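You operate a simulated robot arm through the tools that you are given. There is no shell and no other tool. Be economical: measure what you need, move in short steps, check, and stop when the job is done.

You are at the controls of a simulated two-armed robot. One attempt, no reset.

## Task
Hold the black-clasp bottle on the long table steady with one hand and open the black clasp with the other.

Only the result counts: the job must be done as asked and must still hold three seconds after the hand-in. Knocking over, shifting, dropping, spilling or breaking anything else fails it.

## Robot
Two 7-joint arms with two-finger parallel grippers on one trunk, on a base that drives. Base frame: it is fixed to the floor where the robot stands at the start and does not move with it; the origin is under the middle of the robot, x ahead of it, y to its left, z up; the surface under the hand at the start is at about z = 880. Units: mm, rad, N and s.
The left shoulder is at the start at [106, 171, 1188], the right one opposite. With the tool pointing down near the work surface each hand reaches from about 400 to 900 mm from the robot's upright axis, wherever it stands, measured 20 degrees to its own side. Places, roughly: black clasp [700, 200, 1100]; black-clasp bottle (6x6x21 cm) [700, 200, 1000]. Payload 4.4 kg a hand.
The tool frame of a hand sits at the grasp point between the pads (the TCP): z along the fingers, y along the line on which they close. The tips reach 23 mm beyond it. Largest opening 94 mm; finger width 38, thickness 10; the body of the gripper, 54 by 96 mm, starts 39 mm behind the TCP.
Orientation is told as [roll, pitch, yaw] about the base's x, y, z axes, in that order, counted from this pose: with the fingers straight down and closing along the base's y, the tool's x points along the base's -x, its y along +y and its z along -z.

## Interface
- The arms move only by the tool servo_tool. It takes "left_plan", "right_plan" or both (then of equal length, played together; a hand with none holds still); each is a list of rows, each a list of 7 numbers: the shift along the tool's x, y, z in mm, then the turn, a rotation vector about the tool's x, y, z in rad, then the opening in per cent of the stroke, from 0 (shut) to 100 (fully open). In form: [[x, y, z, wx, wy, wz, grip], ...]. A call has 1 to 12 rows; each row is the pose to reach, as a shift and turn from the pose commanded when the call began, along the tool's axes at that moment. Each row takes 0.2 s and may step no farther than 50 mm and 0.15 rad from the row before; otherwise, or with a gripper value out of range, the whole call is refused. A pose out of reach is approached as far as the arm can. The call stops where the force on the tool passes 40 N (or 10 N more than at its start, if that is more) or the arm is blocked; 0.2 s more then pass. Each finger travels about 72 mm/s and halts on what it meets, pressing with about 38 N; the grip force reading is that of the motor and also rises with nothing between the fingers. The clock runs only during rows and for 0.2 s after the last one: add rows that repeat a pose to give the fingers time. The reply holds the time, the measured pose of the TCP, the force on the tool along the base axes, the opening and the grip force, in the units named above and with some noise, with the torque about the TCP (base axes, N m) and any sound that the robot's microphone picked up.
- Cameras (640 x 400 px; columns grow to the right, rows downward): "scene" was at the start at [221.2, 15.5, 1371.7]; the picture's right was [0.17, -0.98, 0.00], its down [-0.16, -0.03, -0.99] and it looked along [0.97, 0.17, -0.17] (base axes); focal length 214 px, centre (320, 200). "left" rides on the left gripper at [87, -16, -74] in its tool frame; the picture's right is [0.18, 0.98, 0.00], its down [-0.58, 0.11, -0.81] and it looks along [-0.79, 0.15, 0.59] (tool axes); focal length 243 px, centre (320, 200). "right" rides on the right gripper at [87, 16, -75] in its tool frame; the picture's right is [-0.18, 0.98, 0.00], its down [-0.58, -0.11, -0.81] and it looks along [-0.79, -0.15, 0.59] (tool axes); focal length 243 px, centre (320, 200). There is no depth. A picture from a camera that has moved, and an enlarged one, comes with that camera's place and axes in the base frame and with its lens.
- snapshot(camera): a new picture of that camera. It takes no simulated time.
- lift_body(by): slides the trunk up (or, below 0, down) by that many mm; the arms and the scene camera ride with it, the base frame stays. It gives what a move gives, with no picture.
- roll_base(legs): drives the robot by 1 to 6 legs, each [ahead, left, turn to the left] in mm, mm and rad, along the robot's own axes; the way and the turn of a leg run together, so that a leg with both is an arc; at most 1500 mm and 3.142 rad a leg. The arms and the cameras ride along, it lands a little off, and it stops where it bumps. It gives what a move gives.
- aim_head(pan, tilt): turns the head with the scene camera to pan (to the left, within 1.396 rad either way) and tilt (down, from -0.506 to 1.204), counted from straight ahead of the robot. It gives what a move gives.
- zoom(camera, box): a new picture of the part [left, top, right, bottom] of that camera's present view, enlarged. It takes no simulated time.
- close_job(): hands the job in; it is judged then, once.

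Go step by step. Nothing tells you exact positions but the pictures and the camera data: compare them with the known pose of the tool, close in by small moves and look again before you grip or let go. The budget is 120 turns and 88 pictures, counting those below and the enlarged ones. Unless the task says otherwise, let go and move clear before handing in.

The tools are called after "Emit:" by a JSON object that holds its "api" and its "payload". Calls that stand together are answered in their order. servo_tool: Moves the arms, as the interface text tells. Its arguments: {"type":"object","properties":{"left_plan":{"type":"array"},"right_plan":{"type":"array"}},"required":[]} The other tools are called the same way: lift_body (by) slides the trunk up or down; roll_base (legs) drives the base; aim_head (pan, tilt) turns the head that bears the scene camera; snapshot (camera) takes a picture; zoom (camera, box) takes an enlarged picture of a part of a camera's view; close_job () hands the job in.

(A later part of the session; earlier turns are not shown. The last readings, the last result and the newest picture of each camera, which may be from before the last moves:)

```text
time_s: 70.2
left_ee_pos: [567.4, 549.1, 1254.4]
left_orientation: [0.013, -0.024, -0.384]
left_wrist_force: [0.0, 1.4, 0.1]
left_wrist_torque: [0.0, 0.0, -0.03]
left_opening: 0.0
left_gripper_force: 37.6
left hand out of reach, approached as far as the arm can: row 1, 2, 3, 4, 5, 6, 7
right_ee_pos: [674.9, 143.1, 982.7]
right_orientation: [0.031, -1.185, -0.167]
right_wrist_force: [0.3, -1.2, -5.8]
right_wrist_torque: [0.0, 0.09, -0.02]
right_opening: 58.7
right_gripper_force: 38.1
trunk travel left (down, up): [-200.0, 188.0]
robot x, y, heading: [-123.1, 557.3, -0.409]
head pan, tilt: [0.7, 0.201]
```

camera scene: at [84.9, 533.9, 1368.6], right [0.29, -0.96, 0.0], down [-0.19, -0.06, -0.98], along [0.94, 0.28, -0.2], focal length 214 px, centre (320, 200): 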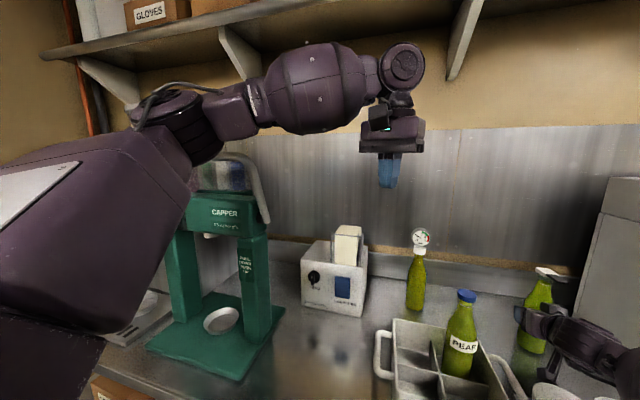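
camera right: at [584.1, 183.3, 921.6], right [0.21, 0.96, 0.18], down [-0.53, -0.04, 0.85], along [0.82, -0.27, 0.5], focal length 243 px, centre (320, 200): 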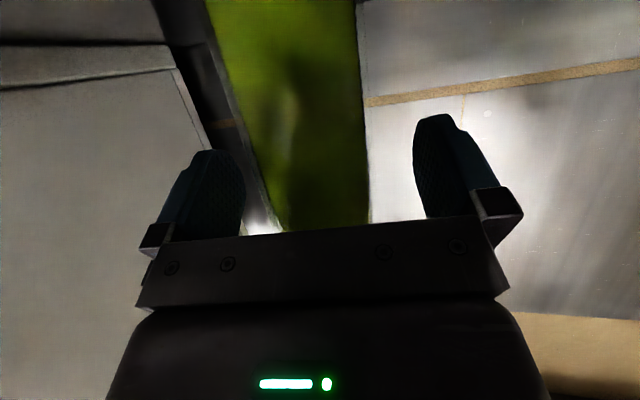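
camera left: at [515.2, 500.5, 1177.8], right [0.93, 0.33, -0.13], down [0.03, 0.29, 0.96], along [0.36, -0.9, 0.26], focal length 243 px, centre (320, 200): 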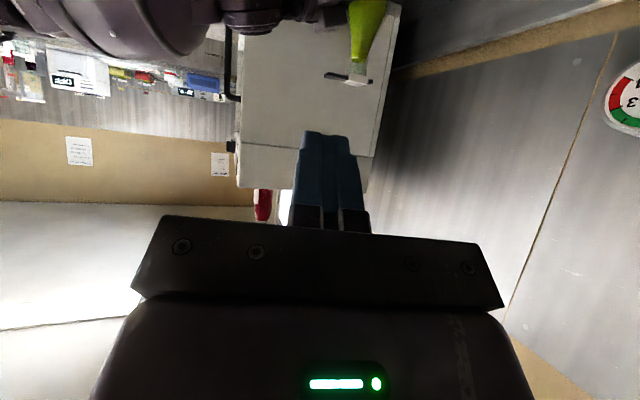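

That brought contact again, so I'll back off.

Emit:
{"api": "servo_tool", "payload": {"left_plan": [[40, 0, -30, 0, 0, 0, 0], [80, 0, -60, 0, 0, 0, 0], [110, 0, -80, 0, 0, 0, 0]]}}

Emit:
{"api": "aim_head", "payload": {"pan": 0.95, "tilt": 0.1}}

Emit:
{"api": "snapshot", "payload": {"camera": "scene"}}

```text
time_s: 71.0
left_ee_pos: [478.5, 599.3, 1316.8]
left_orientation: [0.005, -0.005, -0.379]
left_wrist_force: [-0.5, 1.0, -0.5]
left_wrist_torque: [-0.01, -0.01, 0.03]
left_opening: 0.0
left_gripper_force: 37.6
right_ee_pos: [683.9, 151.6, 971.6]
right_orientation: [0.015, -1.173, -0.152]
right_wrist_force: [-0.9, 0.6, -5.3]
right_wrist_torque: [0.0, 0.08, -0.01]
right_opening: 58.7
right_gripper_force: 38.3
trunk travel left (down, up): [-200.0, 188.0]
robot x, y, heading: [-126.1, 562.2, -0.41]
head pan, tilt: [0.7, 0.201]
```

```text
time_s: 71.8
left_ee_pos: [478.9, 598.1, 1315.7]
left_orientation: [0.005, -0.005, -0.38]
left_wrist_force: [0.0, -0.8, 0.6]
left_wrist_torque: [-0.01, 0.02, 0.02]
left_opening: 0.1
left_gripper_force: 37.7
right_ee_pos: [684.4, 149.0, 972.2]
right_orientation: [0.016, -1.171, -0.154]
right_wrist_force: [0.4, -0.1, -5.7]
right_wrist_torque: [0.01, 0.02, 0.0]
right_opening: 58.6
right_gripper_force: 38.2
trunk travel left (down, up): [-200.0, 188.0]
robot x, y, heading: [-123.7, 559.3, -0.408]
head pan, tilt: [0.949, 0.099]
```

```text
23 pictures are left
camera scene: at [74.7, 554.3, 1377.8], right [0.52, -0.86, 0.0], down [-0.09, -0.05, -0.99], along [0.85, 0.51, -0.1], focal length 214 px, centre (320, 200)
```

scene: 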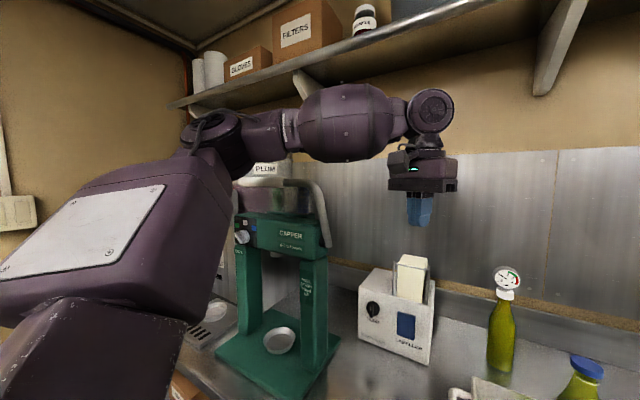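

The left arm seems wedged in this posture near the capper and shelf. I'll retract it toward the robot's middle, mirroring the right arm's start pose, to free the elbow.

Emit:
{"api": "servo_tool", "payload": {"left_plan": [[40, 0, -20, 0, 0, 0, 0], [80, -15, -40, 0, 0, 0, 0], [95, -50, -55, 0, 0, 0, 0], [95, -90, -68, 0, 0, 0, 0], [92, -130, -68, 0, 0, 0, 0], [90, -170, -68, 0, 0, 0, 0], [90, -209, -68, 0, 0, 0, 0]]}}

```text
time_s: 73.4
left_ee_pos: [345.1, 511.8, 1382.5]
left_orientation: [0.003, -0.006, -0.379]
left_wrist_force: [0.7, -0.5, 0.8]
left_wrist_torque: [0.02, 0.0, 0.0]
left_opening: 0.0
left_gripper_force: 38.1
left hand out of reach, approached as far as the arm can: row 6, 7
right_ee_pos: [684.4, 148.7, 971.9]
right_orientation: [0.014, -1.174, -0.153]
right_wrist_force: [0.7, -0.2, -5.7]
right_wrist_torque: [0.02, 0.05, 0.0]
right_opening: 58.6
right_gripper_force: 37.9
trunk travel left (down, up): [-200.0, 188.0]
robot x, y, heading: [-126.1, 557.3, -0.405]
head pan, tilt: [0.949, 0.099]
```

Still an inward limit while pointing down; the right arm got past it by tilting first. I'll mirror that here: tilt forward about 1.05 rad while moving inward and down.

Emit:
{"api": "servo_tool", "payload": {"left_plan": [[-6, -14, 15, 0, -0.15, 0, 0], [-13, -30, 30, 0, -0.3, 0, 0], [-19, -46, 45, 0, -0.45, 0, 0], [-26, -64, 62, 0, -0.6, 0, 0], [-32, -82, 80, 0, -0.75, 0, 0], [-39, -100, 98, 0, -0.9, 0, 0], [-45, -120, 115, 0, -1.047, 0, 0], [-45, -120, 115, 0, -1.047, 0, 0]]}}

Emit:
{"api": "aim_head", "payload": {"pan": 0.3, "tilt": 0.3}}

Emit:
{"api": "snapshot", "payload": {"camera": "scene"}}

```text
time_s: 75.2
left_ee_pos: [359.4, 470.0, 1264.1]
left_orientation: [0.009, -1.053, -0.389]
left_wrist_force: [-0.2, 0.8, -0.8]
left_wrist_torque: [-0.02, -0.03, 0.03]
left_opening: 0.0
left_gripper_force: 38.0
left hand out of reach, approached as far as the arm can: row 2, 3, 4, 5, 6, 7, 8
right_ee_pos: [684.8, 149.7, 970.1]
right_orientation: [0.017, -1.174, -0.154]
right_wrist_force: [0.5, 0.4, -5.6]
right_wrist_torque: [0.01, 0.04, -0.01]
right_opening: 58.7
right_gripper_force: 38.3
trunk travel left (down, up): [-200.0, 188.0]
robot x, y, heading: [-122.1, 561.5, -0.408]
head pan, tilt: [0.949, 0.099]
```

```text
time_s: 76.2
left_ee_pos: [360.0, 468.7, 1264.0]
left_orientation: [0.01, -1.054, -0.388]
left_wrist_force: [0.0, 0.3, 0.0]
left_wrist_torque: [-0.03, 0.0, 0.04]
left_opening: 0.0
left_gripper_force: 38.1
right_ee_pos: [684.7, 149.6, 971.3]
right_orientation: [0.015, -1.174, -0.154]
right_wrist_force: [-0.2, 0.3, -5.3]
right_wrist_torque: [0.03, 0.1, 0.03]
right_opening: 58.7
right_gripper_force: 38.2
trunk travel left (down, up): [-200.0, 188.0]
robot x, y, heading: [-123.7, 559.5, -0.408]
head pan, tilt: [0.3, 0.3]
```

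```text
22 pictures are left
camera scene: at [88.6, 497.1, 1359.3], right [-0.11, -0.99, 0.0], down [-0.29, 0.03, -0.96], along [0.95, -0.1, -0.3], focal length 214 px, centre (320, 200)
```

scene: 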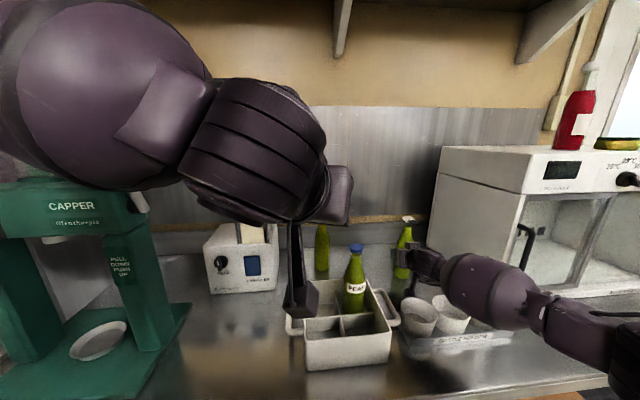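

The tilt worked and the posture now resembles the right arm's. I'll extend toward the bottle, adding some inward yaw.

Emit:
{"api": "servo_tool", "payload": {"left_plan": [[-7, -12, 28, 0.044, 0, 0.025, 0], [-15, -24, 56, 0.087, 0, 0.049, 0], [-22, -36, 84, 0.13, 0, 0.074, 0], [-30, -48, 112, 0.174, 0, 0.099, 0], [-37, -60, 140, 0.218, 0, 0.123, 0], [-45, -72, 168, 0.261, 0, 0.148, 0], [-45, -72, 168, 0.261, 0, 0.148, 0]]}}

```text
time_s: 77.8
left_ee_pos: [468.5, 408.9, 1233.4]
left_orientation: [0.007, -1.053, -0.688]
left_wrist_force: [-0.1, 0.6, 0.7]
left_wrist_torque: [0.0, 0.01, 0.02]
left_opening: 0.1
left_gripper_force: 38.6
left hand out of reach, approached as far as the arm can: row 1, 2, 3, 4, 5, 6, 7
right_ee_pos: [683.4, 149.3, 973.6]
right_orientation: [0.017, -1.175, -0.154]
right_wrist_force: [-0.1, -0.6, -5.3]
right_wrist_torque: [0.03, 0.04, -0.02]
right_opening: 58.6
right_gripper_force: 38.5
trunk travel left (down, up): [-200.0, 188.0]
robot x, y, heading: [-125.5, 558.7, -0.411]
head pan, tilt: [0.3, 0.3]
```

Analysis: the limit is the shoulder-to-wrist bearing, so both hands should point inward with the bottle near the robot's centreline. I'll release and retreat the right hand, shift the base about 70 mm right, and regrip with the right hand yawed more inward.

Emit:
{"api": "servo_tool", "payload": {"right_plan": [[0, 0, 0, 0, 0, 0, 80], [0, 0, 0, 0, 0, 0, 100], [0, 0, 0, 0, 0, 0, 100], [-10, 0, -11, 0, 0, 0, 100], [-20, 0, -22, 0, 0, 0, 100], [-31, 0, -33, 0, 0, 0, 100], [-42, 0, -45, 0, 0, 0, 100], [-48, 0, -73, 0, 0, 0, 100], [-55, 0, -101, 0, 0, 0, 100], [-61, 0, -130, 0, 0, 0, 100], [-75, 0, -165, 0, 0, 0, 100]]}}

Emit:
{"api": "roll_base", "payload": {"legs": [[0, -70, 0]]}}

Emit:
{"api": "snapshot", "payload": {"camera": "scene"}}

```text
time_s: 80.2
left_ee_pos: [466.8, 409.5, 1233.1]
left_orientation: [0.009, -1.052, -0.687]
left_wrist_force: [-0.4, -0.3, -0.7]
left_wrist_torque: [0.0, -0.01, 0.0]
left_opening: 0.0
left_gripper_force: 37.9
right_ee_pos: [560.8, 165.0, 1107.7]
right_orientation: [0.014, -1.176, -0.151]
right_wrist_force: [-1.1, 0.2, -0.4]
right_wrist_torque: [-0.04, -0.02, 0.0]
right_opening: 94.0
right_gripper_force: 0.0
trunk travel left (down, up): [-200.0, 188.0]
robot x, y, heading: [-123.0, 557.7, -0.408]
head pan, tilt: [0.3, 0.3]
```

```text
time_s: 81.5
left_ee_pos: [440.5, 344.3, 1231.5]
left_orientation: [0.009, -1.051, -0.686]
left_wrist_force: [-0.6, -0.5, 0.0]
left_wrist_torque: [-0.01, 0.02, 0.02]
left_opening: 0.1
left_gripper_force: 37.9
right_ee_pos: [534.0, 100.4, 1105.6]
right_orientation: [0.016, -1.175, -0.154]
right_wrist_force: [-0.2, 0.4, -0.6]
right_wrist_torque: [0.02, 0.0, 0.02]
right_opening: 93.9
right_gripper_force: 0.2
trunk travel left (down, up): [-200.0, 188.0]
robot x, y, heading: [-154.8, 499.0, -0.41]
head pan, tilt: [0.3, 0.3]
```

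```text
21 pictures are left
camera scene: at [60.1, 432.6, 1359.4], right [-0.11, -0.99, 0.0], down [-0.29, 0.03, -0.96], along [0.95, -0.1, -0.3], focal length 214 px, centre (320, 200)
```

scene: 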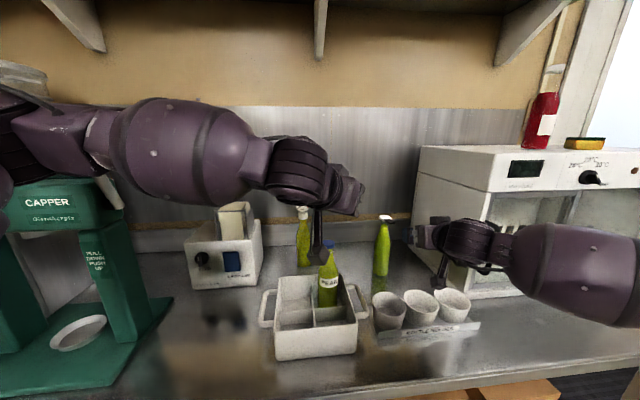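

Before gripping, I'll check that the left hand can now reach a hover beside the tab.

Emit:
{"api": "servo_tool", "payload": {"left_plan": [[-8, 2, 31, 0.064, 0.017, 0.043, 0], [-15, 4, 62, 0.128, 0.034, 0.086, 0], [-23, 6, 93, 0.192, 0.051, 0.128, 0], [-30, 8, 124, 0.256, 0.069, 0.171, 0], [-38, 9, 156, 0.319, 0.086, 0.214, 0], [-46, 11, 187, 0.383, 0.103, 0.257, 0], [-53, 13, 218, 0.447, 0.12, 0.299, 0], [-61, 15, 249, 0.511, 0.137, 0.342, 0], [-61, 15, 249, 0.511, 0.137, 0.342, 0]]}}

```text
time_s: 83.5
left_ee_pos: [565.0, 351.3, 1185.4]
left_orientation: [0.004, -0.907, -1.297]
left_wrist_force: [-0.3, -0.5, 0.0]
left_wrist_torque: [0.01, -0.01, 0.01]
left_opening: 0.1
left_gripper_force: 38.2
left hand out of reach, approached as far as the arm can: row 1, 2, 3, 4, 5, 6, 7, 8, 9
right_ee_pos: [534.5, 101.5, 1105.3]
right_orientation: [0.016, -1.175, -0.153]
right_wrist_force: [0.1, 0.2, 0.0]
right_wrist_torque: [-0.04, 0.0, 0.0]
right_opening: 94.2
right_gripper_force: 0.1
trunk travel left (down, up): [-200.0, 188.0]
robot x, y, heading: [-152.3, 497.4, -0.411]
head pan, tilt: [0.3, 0.3]
```

The limits seem linked to the hand's height relative to the shoulder. I'll test the left reach with the trunk raised 120 mm.

Emit:
{"api": "lift_body", "payload": {"by": 120}}

Emit:
{"api": "servo_tool", "payload": {"left_plan": [[0, 12, 20, 0, 0, 0, 0], [0, 24, 45, 0, 0, 0, 0], [0, 36, 70, 0, 0, 0, 0], [0, 43, 95, 0, 0, 0, 0], [0, 43, 120, 0, 0, 0, 0], [0, 43, 145, 0, 0, 0, 0], [0, 43, 170, 0, 0, 0, 0]]}}

```text
time_s: 85.0
left_ee_pos: [502.4, 377.9, 1431.7]
left_orientation: [0.312, -1.017, -1.549]
left_wrist_force: [0.0, 0.1, -0.9]
left_wrist_torque: [0.0, 0.02, -0.02]
left_opening: 0.0
left_gripper_force: 37.7
right_ee_pos: [533.3, 101.5, 1225.2]
right_orientation: [0.018, -1.173, -0.154]
right_wrist_force: [-0.5, 0.2, 0.6]
right_wrist_torque: [-0.02, 0.02, 0.02]
right_opening: 94.2
right_gripper_force: 0.1
trunk travel left (down, up): [-320.0, 68.0]
robot x, y, heading: [-150.4, 493.7, -0.412]
head pan, tilt: [0.3, 0.3]
```

```text
time_s: 86.6
left_ee_pos: [520.4, 391.1, 1378.3]
left_orientation: [0.313, -1.017, -1.553]
left_wrist_force: [-0.8, 0.5, 0.6]
left_wrist_torque: [0.0, 0.0, -0.01]
left_opening: 0.3
left_gripper_force: 38.6
left hand out of reach, approached as far as the arm can: row 1, 2, 3, 4, 5, 6, 7
right_ee_pos: [534.0, 101.4, 1226.9]
right_orientation: [0.016, -1.174, -0.153]
right_wrist_force: [-0.3, 0.6, -0.7]
right_wrist_torque: [-0.02, -0.05, 0.01]
right_opening: 94.1
right_gripper_force: 0.0
trunk travel left (down, up): [-320.0, 68.0]
robot x, y, heading: [-154.0, 493.6, -0.409]
head pan, tilt: [0.3, 0.3]
```

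The left hand's pose jumped during the lift, so something had been holding that arm. Time to look.

Emit:
{"api": "aim_head", "payload": {"pan": 0.6, "tilt": 0.35}}

Emit:
{"api": "snapshot", "payload": {"camera": "scene"}}

```text
time_s: 87.4
left_ee_pos: [520.9, 390.9, 1380.0]
left_orientation: [0.312, -1.018, -1.551]
left_wrist_force: [0.0, -0.4, 0.0]
left_wrist_torque: [-0.01, -0.01, -0.02]
left_opening: 0.0
left_gripper_force: 38.2
right_ee_pos: [533.0, 100.5, 1225.7]
right_orientation: [0.015, -1.175, -0.153]
right_wrist_force: [-0.6, 0.8, -0.2]
right_wrist_torque: [0.03, -0.01, 0.01]
right_opening: 94.0
right_gripper_force: 0.0
trunk travel left (down, up): [-320.0, 68.0]
robot x, y, heading: [-153.9, 494.9, -0.405]
head pan, tilt: [0.6, 0.351]
```

```text
20 pictures are left
camera scene: at [-4.5, 488.3, 1481.9], right [0.19, -0.98, 0.0], down [-0.34, -0.07, -0.94], along [0.92, 0.18, -0.34], focal length 214 px, centre (320, 200)
```

scene: 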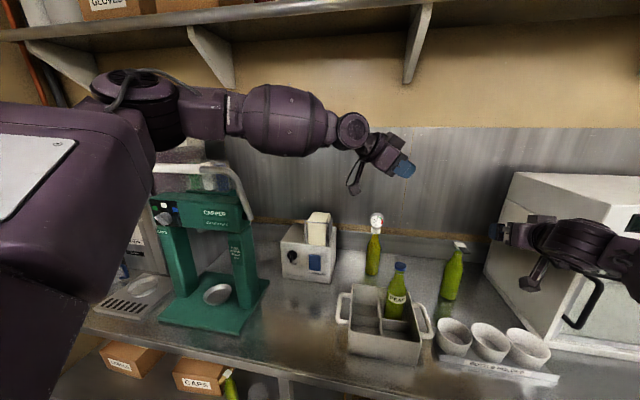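

All items stand undisturbed. The left arm works when the target is about 20° to its own side, and the right arm can reach across, so the base belongs near (-150, 65) with heading -0.25. I'll reset both arms to retracted poses first.

Emit:
{"api": "servo_tool", "payload": {"left_plan": [[3, -3, -20, -0.029, 0.094, -0.079, 0], [6, -6, -40, -0.058, 0.189, -0.159, 0], [9, -10, -60, -0.086, 0.283, -0.238, 0], [12, -13, -80, -0.115, 0.378, -0.317, 0], [15, -16, -100, -0.144, 0.472, -0.397, 0], [18, -19, -121, -0.173, 0.567, -0.476, 10], [21, -22, -141, -0.202, 0.661, -0.556, 20], [24, -26, -161, -0.231, 0.756, -0.635, 30], [27, -29, -181, -0.259, 0.85, -0.714, 40], [30, -32, -201, -0.288, 0.945, -0.794, 50], [32.6, -35, -221, -0.317, 1.039, -0.873, 50]], "right_plan": [[6, -2, -14, 0, 0, 0, 100], [12, -5, -28, 0, 0, 0, 100], [18, -7, -42, 0, 0, 0, 100], [24, -9, -56, 0, 0, 0, 100], [29, -12, -70, 0, 0, 0, 100], [35, -14, -84, 0, 0, 0, 100], [41, -17, -99, 0, 0, 0, 100], [47, -19, -113, 0, 0, 0, 100], [53, -21, -127, 0, 0, 0, 100], [59, -24, -141, 0, 0, 0, 100], [65, -26, -155, 0, 0, 0, 100]]}}

```text
time_s: 89.8
left_ee_pos: [413.0, 575.3, 1455.4]
left_orientation: [0.003, 0.001, -0.409]
left_wrist_force: [-0.3, -0.7, 0.5]
left_wrist_torque: [0.02, 0.01, -0.01]
left_opening: 46.8
left_gripper_force: 0.1
right_ee_pos: [363.3, 98.6, 1224.6]
right_orientation: [0.014, -1.175, -0.153]
right_wrist_force: [0.3, -0.4, 0.5]
right_wrist_torque: [0.03, 0.0, -0.01]
right_opening: 93.9
right_gripper_force: 0.0
trunk travel left (down, up): [-320.0, 68.0]
robot x, y, heading: [-153.8, 493.2, -0.407]
head pan, tilt: [0.6, 0.351]
```

Emit:
{"api": "roll_base", "payload": {"legs": [[172, -393, 0], [0, 0, 0.157]]}}

Emit:
{"api": "lift_body", "payload": {"by": -120}}

Emit:
{"api": "aim_head", "payload": {"pan": 0.3, "tilt": 0.4}}

Emit:
{"api": "snapshot", "payload": {"camera": "scene"}}

```text
time_s: 94.5
left_ee_pos: [396.1, 229.4, 1453.8]
left_orientation: [0.001, -0.001, -0.256]
left_wrist_force: [-0.6, 0.6, -0.1]
left_wrist_torque: [0.03, -0.01, 0.0]
left_opening: 46.9
left_gripper_force: 0.0
right_ee_pos: [418.8, -247.4, 1223.8]
right_orientation: [0.014, -1.176, 0.003]
right_wrist_force: [-0.3, 0.0, -0.3]
right_wrist_torque: [0.03, 0.0, -0.02]
right_opening: 94.0
right_gripper_force: 0.1
trunk travel left (down, up): [-320.0, 68.0]
robot x, y, heading: [-148.2, 64.8, -0.251]
head pan, tilt: [0.6, 0.351]
```

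```text
time_s: 96.0
left_ee_pos: [392.9, 229.5, 1335.5]
left_orientation: [0.001, -0.002, -0.255]
left_wrist_force: [-0.1, 0.0, 0.6]
left_wrist_torque: [-0.03, 0.0, -0.03]
left_opening: 47.0
left_gripper_force: 0.2
right_ee_pos: [417.5, -246.9, 1106.6]
right_orientation: [0.012, -1.178, 0.005]
right_wrist_force: [0.3, 0.6, 0.4]
right_wrist_torque: [-0.02, 0.01, -0.01]
right_opening: 94.1
right_gripper_force: 0.0
trunk travel left (down, up): [-200.0, 188.0]
robot x, y, heading: [-150.5, 64.1, -0.248]
head pan, tilt: [0.6, 0.351]
```

```text
time_s: 96.8
left_ee_pos: [395.3, 229.6, 1335.5]
left_orientation: [0.002, 0.002, -0.254]
left_wrist_force: [0.2, -0.3, 0.0]
left_wrist_torque: [0.0, 0.05, -0.02]
left_opening: 46.9
left_gripper_force: 0.0
right_ee_pos: [419.0, -247.5, 1104.6]
right_orientation: [0.015, -1.174, 0.002]
right_wrist_force: [0.1, -0.4, -0.2]
right_wrist_torque: [0.01, 0.0, 0.0]
right_opening: 94.2
right_gripper_force: 0.0
trunk travel left (down, up): [-200.0, 188.0]
robot x, y, heading: [-152.9, 59.7, -0.254]
head pan, tilt: [0.3, 0.4]
```

```text
19 pictures are left
camera scene: at [66.8, 35.6, 1350.1], right [0.05, -1.0, 0.0], down [-0.39, -0.02, -0.92], along [0.92, 0.05, -0.39], focal length 214 px, centre (320, 200)
```

scene: 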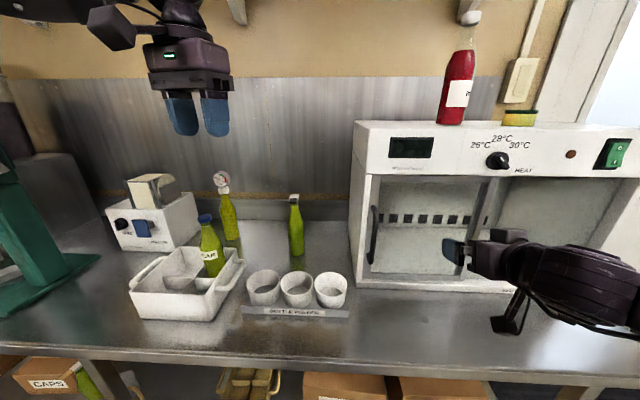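

The new stance is set. First I'll test the left reach: a hover above the tab, tilted slightly forward.

Emit:
{"api": "servo_tool", "payload": {"left_plan": [[-34, -3, 17, -0.011, -0.062, -0.043, 45], [-67, -5, 34, -0.022, -0.124, -0.087, 45], [-101, -8, 51, -0.033, -0.186, -0.13, 45], [-134, -11, 68, -0.044, -0.248, -0.173, 45], [-168, -14, 84, -0.056, -0.309, -0.217, 45], [-202, -17, 101, -0.067, -0.371, -0.26, 45], [-235, -19, 118, -0.078, -0.433, -0.304, 45], [-269, -22, 135, -0.089, -0.495, -0.347, 45], [-269, -22, 135, -0.089, -0.495, -0.347, 45]]}}

```text
time_s: 98.8
left_ee_pos: [622.3, 171.2, 1184.6]
left_orientation: [-0.003, -0.5, 0.102]
left_wrist_force: [-0.3, 0.8, 0.2]
left_wrist_torque: [0.04, 0.05, -0.03]
left_opening: 42.1
left_gripper_force: 0.1
left hand out of reach, approached as far as the arm can: row 7, 8, 9
right_ee_pos: [420.2, -248.3, 1103.2]
right_orientation: [0.014, -1.171, 0.002]
right_wrist_force: [0.2, 0.5, -0.3]
right_wrist_torque: [0.01, 0.01, -0.03]
right_opening: 93.8
right_gripper_force: 0.1
trunk travel left (down, up): [-200.0, 188.0]
robot x, y, heading: [-149.5, 65.2, -0.252]
head pan, tilt: [0.3, 0.4]
```

Almost there, about 40 mm short. I'll test a bit lower with slightly less outward yaw.

Emit:
{"api": "servo_tool", "payload": {"left_plan": [[0, -8, 14, 0.014, 0, 0.026, 45], [0, -17, 28, 0.028, 0, 0.052, 45], [0, -25, 42, 0.043, 0, 0.079, 45], [0, -34, 57, 0.057, 0, 0.105, 45], [0, -34, 57, 0.057, 0, 0.105, 45]]}}

```text
time_s: 100.0
left_ee_pos: [625.9, 168.1, 1142.4]
left_orientation: [0.001, -0.501, -0.019]
left_wrist_force: [-0.2, 0.0, 0.4]
left_wrist_torque: [0.0, -0.01, 0.01]
left_opening: 42.1
left_gripper_force: 0.1
left hand out of reach, approached as far as the arm can: row 1, 2, 3, 4, 5
right_ee_pos: [419.0, -248.6, 1105.1]
right_orientation: [0.016, -1.175, 0.001]
right_wrist_force: [0.3, -0.3, -0.3]
right_wrist_torque: [0.01, -0.03, -0.01]
right_opening: 93.9
right_gripper_force: 0.1
trunk travel left (down, up): [-200.0, 188.0]
robot x, y, heading: [-151.7, 60.1, -0.252]
head pan, tilt: [0.3, 0.4]
```

The left hand is short by about 30 mm diagonally. I'll raise it slightly and move the base by that amount.

Emit:
{"api": "servo_tool", "payload": {"left_plan": [[-10, 0, -18, 0, 0, 0, 45], [-19, 0, -35, 0, 0, 0, 45]]}}

Emit:
{"api": "roll_base", "payload": {"legs": [[48, -35, 0]]}}

Emit:
{"api": "snapshot", "payload": {"camera": "scene"}}

```text
time_s: 100.6
left_ee_pos: [625.3, 168.7, 1182.7]
left_orientation: [0.001, -0.502, -0.022]
left_wrist_force: [1.0, -0.1, 0.5]
left_wrist_torque: [0.02, 0.04, 0.03]
left_opening: 42.2
left_gripper_force: 0.0
right_ee_pos: [419.7, -248.7, 1105.1]
right_orientation: [0.014, -1.175, 0.003]
right_wrist_force: [0.5, -0.3, -0.6]
right_wrist_torque: [0.01, 0.01, 0.01]
right_opening: 93.8
right_gripper_force: 0.0
trunk travel left (down, up): [-200.0, 188.0]
robot x, y, heading: [-153.6, 64.4, -0.252]
head pan, tilt: [0.3, 0.4]
```

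```text
time_s: 101.6
left_ee_pos: [664.9, 120.9, 1181.9]
left_orientation: [0.003, -0.5, -0.023]
left_wrist_force: [0.0, -0.1, -1.0]
left_wrist_torque: [0.04, 0.0, -0.01]
left_opening: 42.2
left_gripper_force: 0.1
right_ee_pos: [458.0, -294.3, 1104.2]
right_orientation: [0.017, -1.174, -0.001]
right_wrist_force: [0.3, 0.3, 0.1]
right_wrist_torque: [0.01, -0.02, -0.01]
right_opening: 94.3
right_gripper_force: 0.0
trunk travel left (down, up): [-200.0, 188.0]
robot x, y, heading: [-110.8, 16.5, -0.254]
head pan, tilt: [0.3, 0.4]
```

```text
18 pictures are left
camera scene: at [104.9, -10.7, 1350.0], right [0.05, -1.0, 0.0], down [-0.39, -0.02, -0.92], along [0.92, 0.04, -0.39], focal length 214 px, centre (320, 200)
```

scene: 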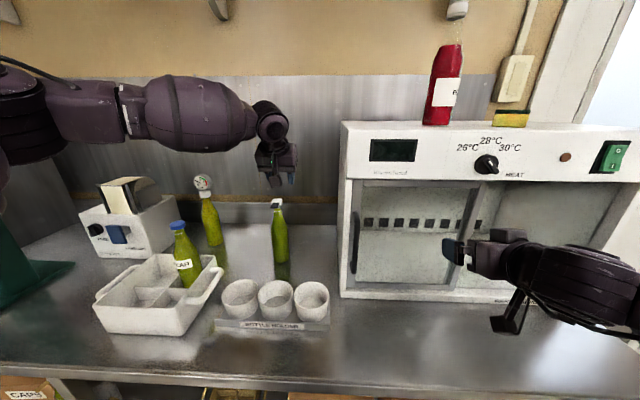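

The left hand now hovers right over the tab. Next I'll bring the right hand around in front of the oven, yawing inward.

Emit:
{"api": "servo_tool", "payload": {"right_plan": [[-3, 35, -25, -0.04, 0, -0.015, 100], [-6, 75, -35, -0.09, 0, -0.035, 100], [-7, 115, -35, -0.14, 0, -0.058, 100], [-7, 155, -35, -0.19, 0, -0.08, 100], [-7, 195, -35, -0.24, 0, -0.1, 100], [-7, 235, -35, -0.29, 0, -0.12, 100], [-7, 275, -35, -0.34, 0, -0.14, 100], [-7, 310, -35, -0.387, 0, -0.162, 100], [-7, 310, -35, -0.387, 0, -0.162, 100]]}}

Emit:
{"api": "snapshot", "payload": {"camera": "scene"}}

Emit:
{"api": "snapshot", "payload": {"camera": "left"}}

```text
time_s: 103.6
left_ee_pos: [663.2, 121.9, 1182.4]
left_orientation: [0.002, -0.5, -0.022]
left_wrist_force: [0.5, -0.2, 1.4]
left_wrist_torque: [0.04, 0.0, -0.01]
left_opening: 42.3
left_gripper_force: 0.1
right_ee_pos: [420.6, 13.6, 1125.6]
right_orientation: [0.013, -1.176, 0.423]
right_wrist_force: [-0.6, 0.2, 0.2]
right_wrist_torque: [-0.02, -0.01, 0.02]
right_opening: 94.0
right_gripper_force: 0.1
trunk travel left (down, up): [-200.0, 188.0]
robot x, y, heading: [-113.1, 19.9, -0.255]
head pan, tilt: [0.3, 0.4]
```

```text
17 pictures are left
camera scene: at [104.1, -10.4, 1350.1], right [0.05, -1.0, 0.0], down [-0.39, -0.02, -0.92], along [0.92, 0.04, -0.39], focal length 214 px, centre (320, 200)
```

scene: 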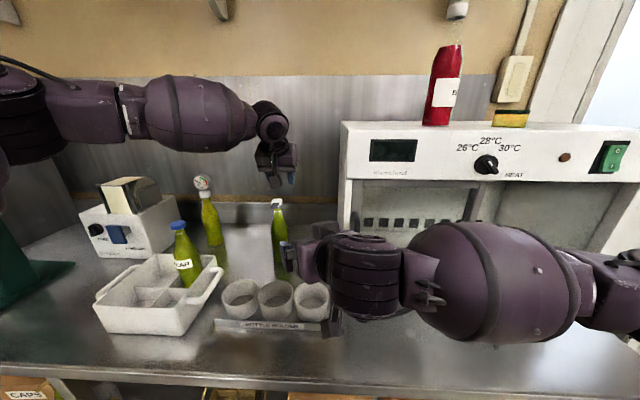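

```text
16 pictures are left
camera left: at [552.0, 107.3, 1205.9], right [-0.14, 0.99, -0.09], down [0.13, 0.1, 0.99], along [0.98, 0.13, -0.14], focal length 243 px, centre (320, 200)
```

left: 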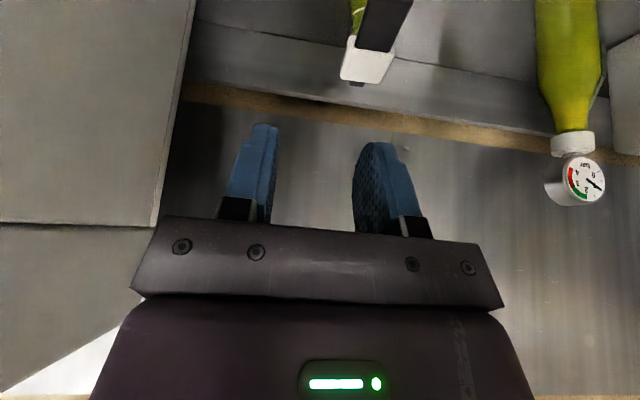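

From the left wrist camera the cap spans about x 671–700 at y about 149, and the tab centre is near (656, 146). I'll bring the right hand to its pre-grasp.

Emit:
{"api": "servo_tool", "payload": {"right_plan": [[-6, 3, 36, 0, 0, 0, 100], [-12, 5, 73, 0, 0, 0, 100], [-18, 8, 109, 0, 0, 0, 100], [-24, 11, 146, 0, 0, 0, 100], [-29, 13.6, 182, 0, 0, 0, 100], [-29, 13.6, 182, 0, 0, 0, 100]]}}

Emit:
{"api": "snapshot", "payload": {"camera": "right"}}

```text
time_s: 105.0
left_ee_pos: [663.3, 122.1, 1183.2]
left_orientation: [0.003, -0.5, -0.021]
left_wrist_force: [-0.3, 0.2, 0.1]
left_wrist_torque: [0.0, -0.02, 0.02]
left_opening: 42.0
left_gripper_force: 0.2
right_ee_pos: [578.3, 104.2, 1083.9]
right_orientation: [0.016, -1.177, 0.421]
right_wrist_force: [0.4, -0.6, 1.1]
right_wrist_torque: [0.01, -0.01, 0.04]
right_opening: 94.0
right_gripper_force: 0.1
trunk travel left (down, up): [-200.0, 188.0]
robot x, y, heading: [-113.0, 18.5, -0.251]
head pan, tilt: [0.3, 0.4]
```

```text
15 pictures are left
camera right: at [477.6, 76.2, 1031.7], right [-0.35, 0.92, 0.18], down [-0.43, -0.32, 0.85], along [0.83, 0.22, 0.5], focal length 243 px, centre (320, 200)
```

right: 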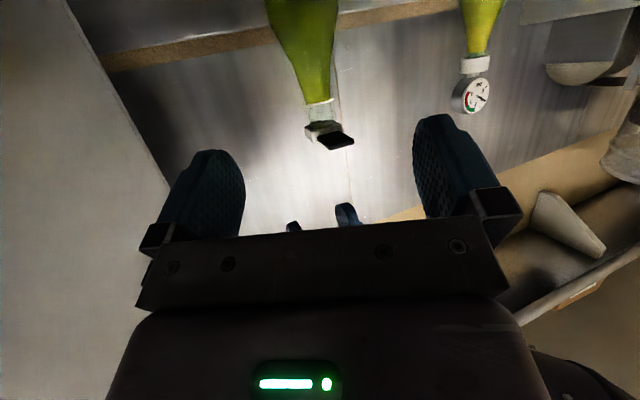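

No contact, and the bottle is confirmed at about (690, 148.5). I'll proceed via the straddle point down to the grasp height.

Emit:
{"api": "servo_tool", "payload": {"right_plan": [[4, -4, 25, 0, 0, 0, 100], [9, -5, 50, 0, 0, 0, 100], [13, -5, 74, 0, 0, 0, 100], [18, -5, 97.5, 0, 0, 0, 100], [28, -5, 109, 0, 0, 0, 100], [38, -5, 120, 0, 0, 0, 100], [49, -5, 131, 0, 0, 0, 100], [59, -5, 142, 0, 0, 0, 100], [59, -5, 142, 0, 0, 0, 100]]}}

Emit:
{"api": "snapshot", "payload": {"camera": "right"}}

```text
time_s: 107.0
left_ee_pos: [663.8, 122.4, 1181.3]
left_orientation: [0.002, -0.5, -0.024]
left_wrist_force: [-0.1, -0.2, -0.7]
left_wrist_torque: [-0.05, 0.03, 0.0]
left_opening: 42.4
left_gripper_force: 0.1
right_ee_pos: [679.1, 144.1, 973.5]
right_orientation: [0.013, -1.177, 0.421]
right_wrist_force: [1.1, -0.9, -0.1]
right_wrist_torque: [0.0, -0.02, 0.04]
right_opening: 94.0
right_gripper_force: 0.1
trunk travel left (down, up): [-200.0, 188.0]
robot x, y, heading: [-112.8, 19.2, -0.253]
head pan, tilt: [0.3, 0.4]
```

```text
14 pictures are left
camera right: at [578.4, 116.8, 922.3], right [-0.35, 0.92, 0.18], down [-0.42, -0.32, 0.85], along [0.84, 0.22, 0.5], focal length 243 px, centre (320, 200)
```

right: 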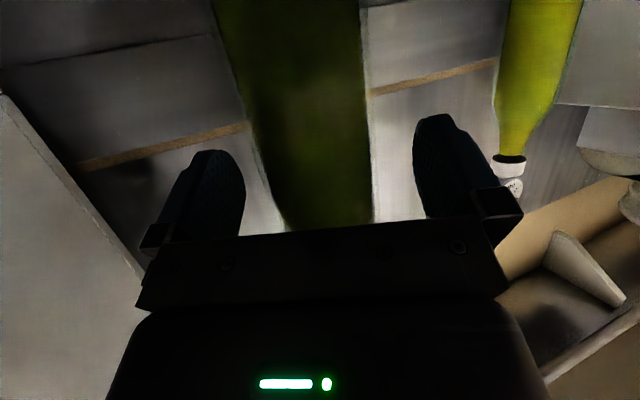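

Reached without contact and nearly centred. Closing.

Emit:
{"api": "servo_tool", "payload": {"right_plan": [[0, -2, 0, 0, 0, 0, 100], [0, -2, 0, 0, 0, 0, 75], [0, -2, 0, 0, 0, 0, 55], [0, -2, 0, 0, 0, 0, 30], [0, -2, 0, 0, 0, 0, 30], [0, -2, 0, 0, 0, 0, 30]]}}

Emit:
{"api": "zoom", "payload": {"camera": "left", "box": [260, 0, 460, 130]}}

Emit:
{"api": "zoom", "payload": {"camera": "scene", "box": [220, 130, 360, 290]}}

```text
time_s: 108.4
left_ee_pos: [663.4, 121.3, 1183.1]
left_orientation: [0.003, -0.501, -0.021]
left_wrist_force: [0.5, -0.4, -0.5]
left_wrist_torque: [-0.02, -0.02, 0.0]
left_opening: 42.5
left_gripper_force: 0.0
right_ee_pos: [679.8, 143.1, 974.9]
right_orientation: [0.013, -1.177, 0.424]
right_wrist_force: [1.5, -0.9, 0.2]
right_wrist_torque: [-0.3, -0.31, -0.03]
right_opening: 59.2
right_gripper_force: 38.2
trunk travel left (down, up): [-200.0, 188.0]
robot x, y, heading: [-112.7, 20.4, -0.255]
head pan, tilt: [0.3, 0.4]
```

```text
3.08 times, centred on (360, 65) of left
camera zoom: at [552.1, 108.0, 1205.9], right [-0.14, 0.99, -0.09], down [0.13, 0.1, 0.99], along [0.98, 0.13, -0.14], focal length 746 px, centre (197, 615)
```

zoom: 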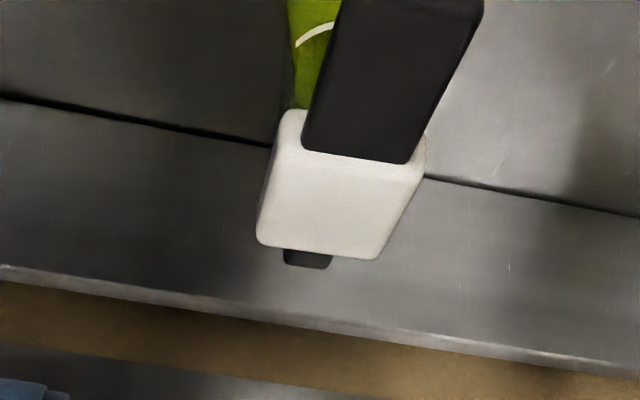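

```text
2.50 times, centred on (290, 210) of scene
camera zoom: at [104.2, -9.9, 1350.1], right [0.05, -1.0, 0.0], down [-0.39, -0.02, -0.92], along [0.92, 0.04, -0.39], focal length 536 px, centre (395, 175)
```

zoom: 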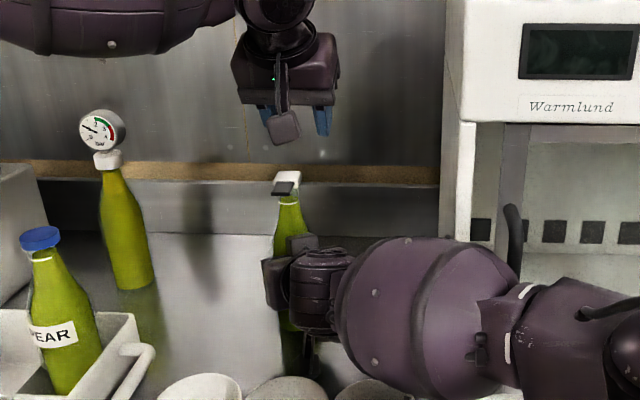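

The bottle is firmly held, and the tab is centred on y about 146, spanning x 642–675. I'll lower the left hand so its open fingers straddle the tab's sides.

Emit:
{"api": "servo_tool", "payload": {"left_plan": [[20, 10, 5, -0.01, 0, -0.018, 45], [35, 20, 15, -0.02, 0, -0.035, 45], [45, 24, 30, -0.03, 0, -0.053, 45], [50, 24, 47, -0.038, 0, -0.07, 45], [55.5, 24, 64, -0.038, 0, -0.07, 45], [55.5, 24, 64, -0.038, 0, -0.07, 45]]}}

Emit:
{"api": "snapshot", "payload": {"camera": "left"}}

Emit:
{"api": "zoom", "payload": {"camera": "scene", "box": [240, 150, 340, 250]}}

```text
time_s: 109.8
left_ee_pos: [645.9, 147.0, 1100.4]
left_orientation: [0.0, -0.501, 0.06]
left_wrist_force: [0.2, 0.0, -0.1]
left_wrist_torque: [0.04, -0.01, -0.02]
left_opening: 42.1
left_gripper_force: 0.0
right_ee_pos: [679.1, 143.7, 974.3]
right_orientation: [0.015, -1.177, 0.421]
right_wrist_force: [1.0, -0.2, -0.2]
right_wrist_torque: [-0.13, 0.11, 0.01]
right_opening: 58.9
right_gripper_force: 38.0
trunk travel left (down, up): [-200.0, 188.0]
robot x, y, heading: [-112.5, 16.0, -0.252]
head pan, tilt: [0.3, 0.4]
```

```text
11 pictures are left
camera left: at [536.3, 123.9, 1123.3], right [-0.22, 0.97, -0.09], down [0.12, 0.11, 0.99], along [0.97, 0.21, -0.14], focal length 243 px, centre (320, 200)
```

left: 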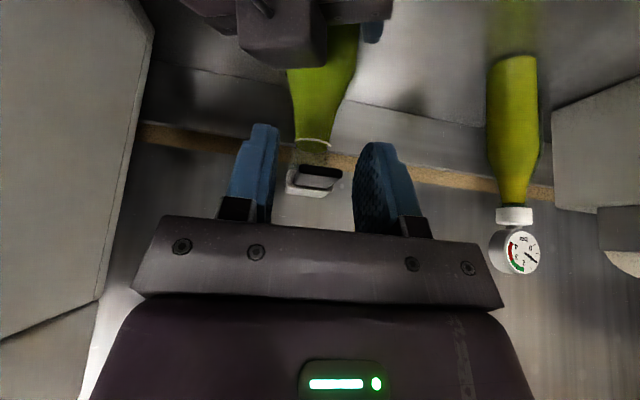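

```text
4.00 times, centred on (290, 200) of scene
camera zoom: at [104.2, -10.0, 1350.1], right [0.05, -1.0, 0.0], down [-0.39, -0.02, -0.92], along [0.92, 0.04, -0.39], focal length 858 px, centre (440, 200)
```

zoom: 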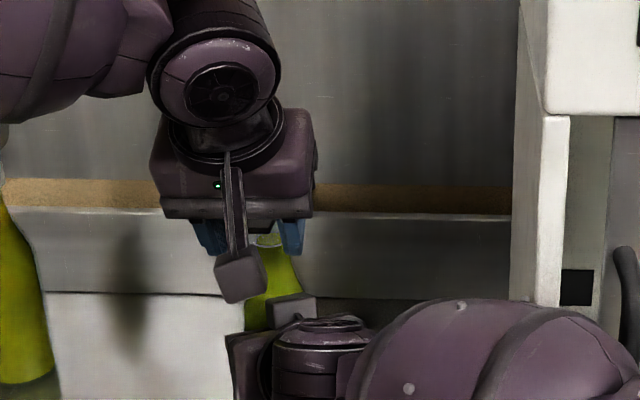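

The tab is centred between the left fingers. Closing the pinch.

Emit:
{"api": "servo_tool", "payload": {"left_plan": [[0, 0, 0, 0, 0, 0, 30], [0, 0, 0, 0, 0, 0, 20], [0, 0, 0, 0, 0, 0, 10], [0, 0, 0, 0, 0, 0, 10]]}}

```text
time_s: 110.8
left_ee_pos: [644.9, 146.9, 1099.6]
left_orientation: [0.002, -0.502, 0.058]
left_wrist_force: [-2.7, 0.7, 1.4]
left_wrist_torque: [-0.22, -0.05, -0.4]
left_opening: 21.4
left_gripper_force: 37.9
right_ee_pos: [680.3, 144.2, 974.2]
right_orientation: [0.014, -1.178, 0.422]
right_wrist_force: [1.2, -0.9, 0.2]
right_wrist_torque: [0.31, 0.38, 0.39]
right_opening: 59.2
right_gripper_force: 38.0
trunk travel left (down, up): [-200.0, 188.0]
robot x, y, heading: [-112.5, 18.9, -0.259]
head pan, tilt: [0.3, 0.4]
```

The tab is pinched (21 mm). I'll lift it gently along an arc and watch the forces.

Emit:
{"api": "servo_tool", "payload": {"left_plan": [[-1.9, 0, -2.6, 0, 0.05, 0, 10], [-3.8, 0, -5.1, 0, 0.1, 0, 10], [-5.6, 0, -7.4, 0, 0.15, 0, 10], [-7.5, 0, -9.6, 0, 0.2, 0, 10]]}}

Emit:
{"api": "zoom", "payload": {"camera": "left", "box": [220, 80, 420, 240]}}

```text
time_s: 111.8
left_ee_pos: [647.9, 146.3, 1115.5]
left_orientation: [0.0, -0.303, 0.058]
left_wrist_force: [13.2, -2.6, 6.5]
left_wrist_torque: [0.06, -0.84, -0.39]
left_opening: 21.2
left_gripper_force: 37.9
right_ee_pos: [679.1, 143.2, 974.6]
right_orientation: [0.009, -1.176, 0.427]
right_wrist_force: [-10.5, 0.2, -0.2]
right_wrist_torque: [-0.75, -1.29, 0.43]
right_opening: 59.2
right_gripper_force: 38.0
trunk travel left (down, up): [-200.0, 188.0]
robot x, y, heading: [-114.4, 20.3, -0.256]
head pan, tilt: [0.3, 0.4]
```

```text
2.50 times, centred on (320, 160) of left
camera zoom: at [545.4, 124.4, 1158.5], right [-0.23, 0.97, -0.06], down [0.31, 0.13, 0.94], along [0.92, 0.2, -0.33], focal length 606 px, centre (320, 300)
```

zoom: 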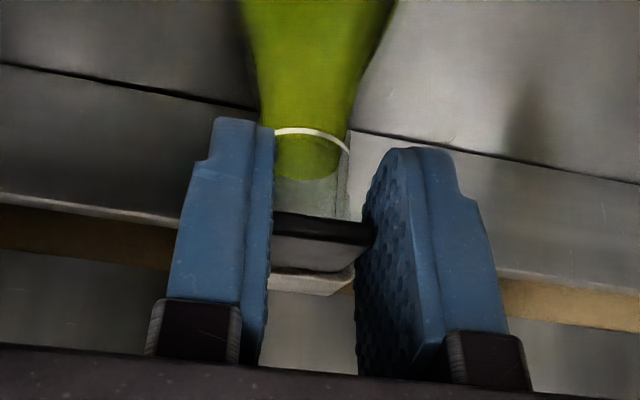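

The tab is swinging up about a hinge at the cap's front edge (about 25° so far). I'll continue along the arc with more forward motion.

Emit:
{"api": "servo_tool", "payload": {"left_plan": [[-3.8, -0.2, -1, 0, 0.075, 0, 10], [-7.5, -0.4, -2.5, 0, 0.15, 0, 10], [-12, -0.6, -5, 0, 0.225, 0, 10], [-16.6, -0.8, -7.9, 0, 0.3, 0, 10]]}}

Emit:
{"api": "zoom", "payload": {"camera": "left", "box": [220, 80, 420, 240]}}

```text
time_s: 112.8
left_ee_pos: [629.4, 171.8, 1128.0]
left_orientation: [0.001, 0.0, 0.06]
left_wrist_force: [17.9, -15.4, 1.9]
left_wrist_torque: [-0.5, -0.84, -0.72]
left_opening: 22.0
left_gripper_force: 38.1
left hand out of reach, approached as far as the arm can: row 1, 2, 3, 4
right_ee_pos: [677.7, 145.6, 974.6]
right_orientation: [0.014, -1.178, 0.427]
right_wrist_force: [-19.7, 16.7, -2.7]
right_wrist_torque: [-1.73, -1.79, 0.46]
right_opening: 67.6
right_gripper_force: 37.8
trunk travel left (down, up): [-200.0, 188.0]
robot x, y, heading: [-112.7, 15.8, -0.255]
head pan, tilt: [0.3, 0.4]
```

```text
2.50 times, centred on (320, 160) of left
camera zoom: at [544.9, 149.3, 1201.9], right [-0.24, 0.97, 0.0], down [0.57, 0.14, 0.81], along [0.78, 0.19, -0.59], focal length 606 px, centre (320, 300)
```

zoom: 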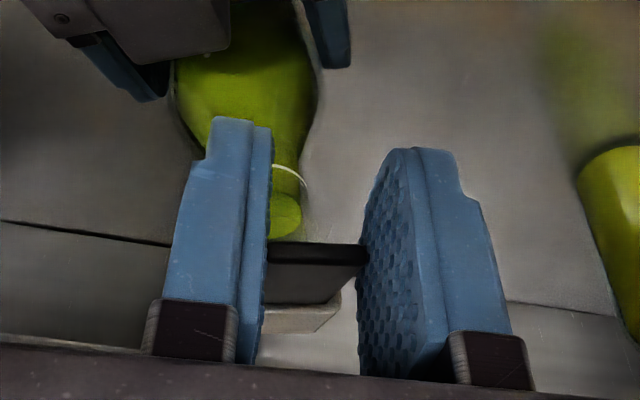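

Pitching the hand to vertical took the left arm out of reach, and it pulled the bottle sideways. I'm returning straight to the previous pose.

Emit:
{"api": "servo_tool", "payload": {"left_plan": [[-5, -7, 3, 0, -0.09, 0, 10], [-10, -14, 6, 0, -0.18, 0, 10], [-15, -21, 8, 0, -0.26, 0, 10], [-19, -27, 11, 0, -0.32, 0, 10], [-19, -27, 11, 0, -0.32, 0, 10]]}}

```text
time_s: 114.0
left_ee_pos: [650.8, 146.5, 1115.9]
left_orientation: [0.003, -0.318, 0.058]
left_wrist_force: [-4.2, 2.0, -13.3]
left_wrist_torque: [-0.05, 1.13, 0.1]
left_opening: 21.1
left_gripper_force: 38.0
right_ee_pos: [680.7, 140.5, 975.0]
right_orientation: [0.015, -1.176, 0.416]
right_wrist_force: [4.8, -2.0, 8.6]
right_wrist_torque: [0.43, 0.14, 0.0]
right_opening: 59.3
right_gripper_force: 37.7
trunk travel left (down, up): [-200.0, 188.0]
robot x, y, heading: [-112.7, 17.9, -0.256]
head pan, tilt: [0.3, 0.4]
```

Recovered; the bottle is held again (59 mm). I'll continue the arc without pitching the hand, letting the tab pivot in the pads.

Emit:
{"api": "servo_tool", "payload": {"left_plan": [[-3, -0.1, -2.5, 0, -0.01, 0, 10], [-5.5, -0.3, -4.5, 0, -0.02, 0, 10], [-8, -0.4, -5.5, 0, -0.03, 0, 10], [-10.4, -0.5, -6.1, 0, -0.04, 0, 10]]}}

Emit:
{"api": "zoom", "payload": {"camera": "left", "box": [220, 80, 420, 240]}}

```text
time_s: 115.0
left_ee_pos: [657.9, 145.6, 1125.9]
left_orientation: [0.001, -0.359, 0.06]
left_wrist_force: [-11.3, 5.1, -11.6]
left_wrist_torque: [0.05, 1.2, 0.02]
left_opening: 20.8
left_gripper_force: 37.5
right_ee_pos: [680.3, 143.0, 974.7]
right_orientation: [0.015, -1.176, 0.421]
right_wrist_force: [10.6, -5.4, 6.3]
right_wrist_torque: [0.68, 0.85, 0.04]
right_opening: 59.8
right_gripper_force: 38.4
trunk travel left (down, up): [-200.0, 188.0]
robot x, y, heading: [-114.6, 17.0, -0.25]
head pan, tilt: [0.3, 0.4]
```

```text
2.50 times, centred on (320, 160) of left
camera zoom: at [553.0, 122.8, 1164.4], right [-0.23, 0.97, -0.06], down [0.25, 0.12, 0.96], along [0.94, 0.2, -0.27], focal length 606 px, centre (320, 300)
```

zoom: 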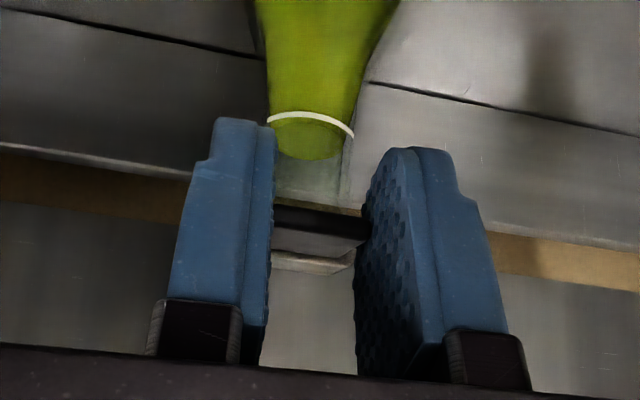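

The white lid and the tab are rising together about a rear hinge near x 699 (about 33° so far). I'll follow that arc, radius about 48 mm.

Emit:
{"api": "servo_tool", "payload": {"left_plan": [[-2.6, -0.1, -3.5, 0, -0.02, 0, 10], [-5.3, -0.2, -6.7, 0, -0.045, 0, 10], [-8.5, -0.4, -8.2, 0, -0.07, 0, 10], [-11.8, -0.5, -9.3, 0, -0.09, 0, 10]]}}

```text
time_s: 116.0
left_ee_pos: [666.5, 145.1, 1139.0]
left_orientation: [0.003, -0.447, 0.058]
left_wrist_force: [-11.0, 3.2, -10.7]
left_wrist_torque: [0.01, 1.2, -0.05]
left_opening: 21.0
left_gripper_force: 38.0
right_ee_pos: [679.5, 143.4, 973.4]
right_orientation: [0.014, -1.177, 0.421]
right_wrist_force: [11.6, -2.9, 4.5]
right_wrist_torque: [0.46, 0.88, 0.05]
right_opening: 60.1
right_gripper_force: 37.6
trunk travel left (down, up): [-200.0, 188.0]
robot x, y, heading: [-111.1, 17.2, -0.256]
head pan, tilt: [0.3, 0.4]
```

Forces are steady. Continuing the arc toward about 70°.

Emit:
{"api": "servo_tool", "payload": {"left_plan": [[-2.9, -0.2, -0.6, 0, -0.025, 0, 10], [-5.9, -0.3, -1.2, 0, -0.05, 0, 10], [-9.3, -0.4, -1.3, 0, -0.075, 0, 10], [-12.6, -0.6, -1.2, 0, -0.1, 0, 10]]}}

Emit:
{"api": "snapshot", "payload": {"camera": "left"}}

```text
time_s: 117.0
left_ee_pos: [677.6, 145.9, 1145.1]
left_orientation: [0.002, -0.55, 0.057]
left_wrist_force: [-12.4, 3.5, -9.2]
left_wrist_torque: [0.02, 1.16, 0.04]
left_opening: 21.4
left_gripper_force: 38.0
right_ee_pos: [680.0, 142.1, 974.3]
right_orientation: [0.017, -1.176, 0.418]
right_wrist_force: [12.0, -3.5, 3.0]
right_wrist_torque: [0.52, 0.99, -0.04]
right_opening: 60.0
right_gripper_force: 38.2
trunk travel left (down, up): [-200.0, 188.0]
robot x, y, heading: [-110.4, 19.6, -0.252]
head pan, tilt: [0.3, 0.4]
```

```text
6 pictures are left
camera left: at [566.2, 122.4, 1162.7], right [-0.21, 0.97, -0.09], down [0.07, 0.11, 0.99], along [0.97, 0.21, -0.09], focal length 243 px, centre (320, 200)
```

left: 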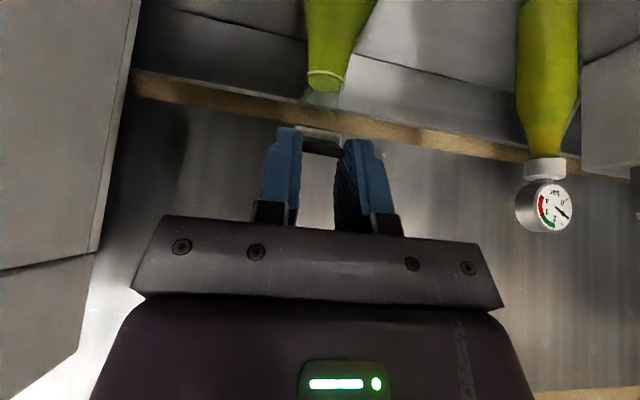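

The lid is clearly off the neck and nearly upright. I'll continue in a small step past vertical.

Emit:
{"api": "servo_tool", "payload": {"left_plan": [[-3.3, -0.2, 0.6, 0, -0.025, 0, 10], [-6.6, -0.4, 1.4, 0, -0.05, 0, 10], [-9.8, -0.5, 2.7, 0, -0.075, 0, 10], [-13, -0.7, 4.1, 0, -0.1, 0, 10]]}}

```text
time_s: 118.0
left_ee_pos: [690.5, 147.4, 1147.0]
left_orientation: [0.004, -0.649, 0.057]
left_wrist_force: [-10.6, 9.7, -11.6]
left_wrist_torque: [0.38, 1.18, 0.31]
left_opening: 21.2
left_gripper_force: 37.6
right_ee_pos: [680.7, 142.0, 974.7]
right_orientation: [0.014, -1.177, 0.42]
right_wrist_force: [11.2, -9.0, 4.7]
right_wrist_torque: [1.07, 0.6, -0.48]
right_opening: 58.0
right_gripper_force: 37.7
trunk travel left (down, up): [-200.0, 188.0]
robot x, y, heading: [-114.9, 16.5, -0.252]
head pan, tilt: [0.3, 0.4]
```

Continuing past vertical, with a slight drift left to follow the hinge direction.

Emit:
{"api": "servo_tool", "payload": {"left_plan": [[-3.2, 0.6, 1.8, 0, -0.025, 0, 10], [-6.3, 1.2, 3.6, 0, -0.05, 0, 10], [-8.6, 1.7, 6.2, 0, -0.075, 0, 10], [-10.9, 2.1, 8.8, 0, -0.1, 0, 10]]}}

Emit:
{"api": "zoom", "payload": {"camera": "left", "box": [220, 60, 420, 220]}}

```text
time_s: 119.0
left_ee_pos: [705.1, 147.4, 1149.7]
left_orientation: [0.001, -0.753, 0.056]
left_wrist_force: [1.6, 0.0, -5.7]
left_wrist_torque: [-0.13, 0.15, -0.07]
left_opening: 20.7
left_gripper_force: 38.1
right_ee_pos: [678.3, 145.6, 973.3]
right_orientation: [0.014, -1.174, 0.427]
right_wrist_force: [-0.1, -0.2, -0.1]
right_wrist_torque: [0.01, -0.01, 0.01]
right_opening: 28.4
right_gripper_force: 0.0
trunk travel left (down, up): [-200.0, 188.0]
robot x, y, heading: [-114.8, 17.4, -0.252]
head pan, tilt: [0.3, 0.4]
```

```text
2.50 times, centred on (320, 140) of left
camera zoom: at [592.2, 124.8, 1143.7], right [-0.19, 0.97, -0.13], down [-0.13, 0.1, 0.99], along [0.97, 0.2, 0.11], focal length 606 px, centre (320, 350)
```

zoom: 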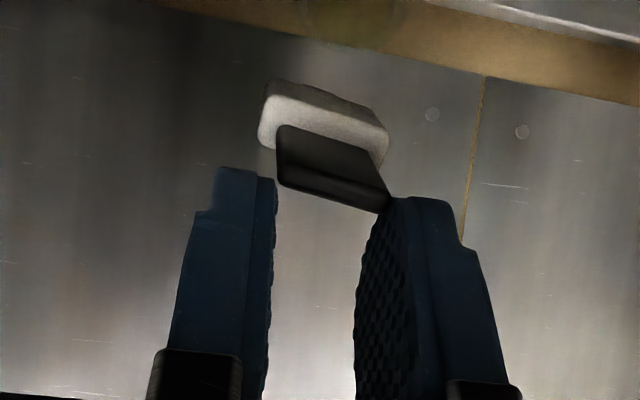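

The bottle has slipped out of the right gripper, and the left hand now carries its weight by the tab. I won't move the left; I'll look.

Emit:
{"api": "zoom", "payload": {"camera": "scene", "box": [200, 130, 360, 290]}}

```text
2.50 times, centred on (280, 210) of scene
camera zoom: at [105.1, -9.3, 1349.9], right [0.05, -1.0, 0.0], down [-0.39, -0.02, -0.92], along [0.92, 0.04, -0.39], focal length 536 px, centre (420, 175)
```

zoom: 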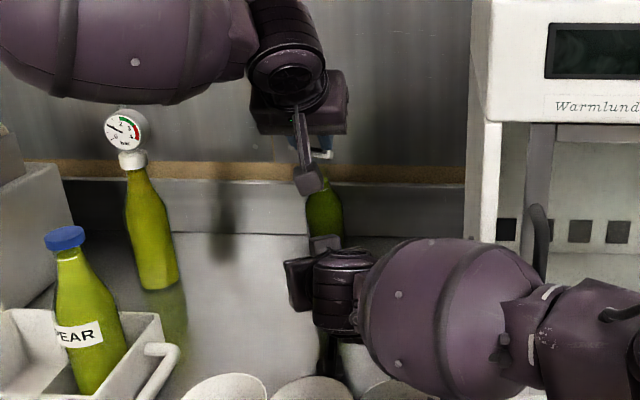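

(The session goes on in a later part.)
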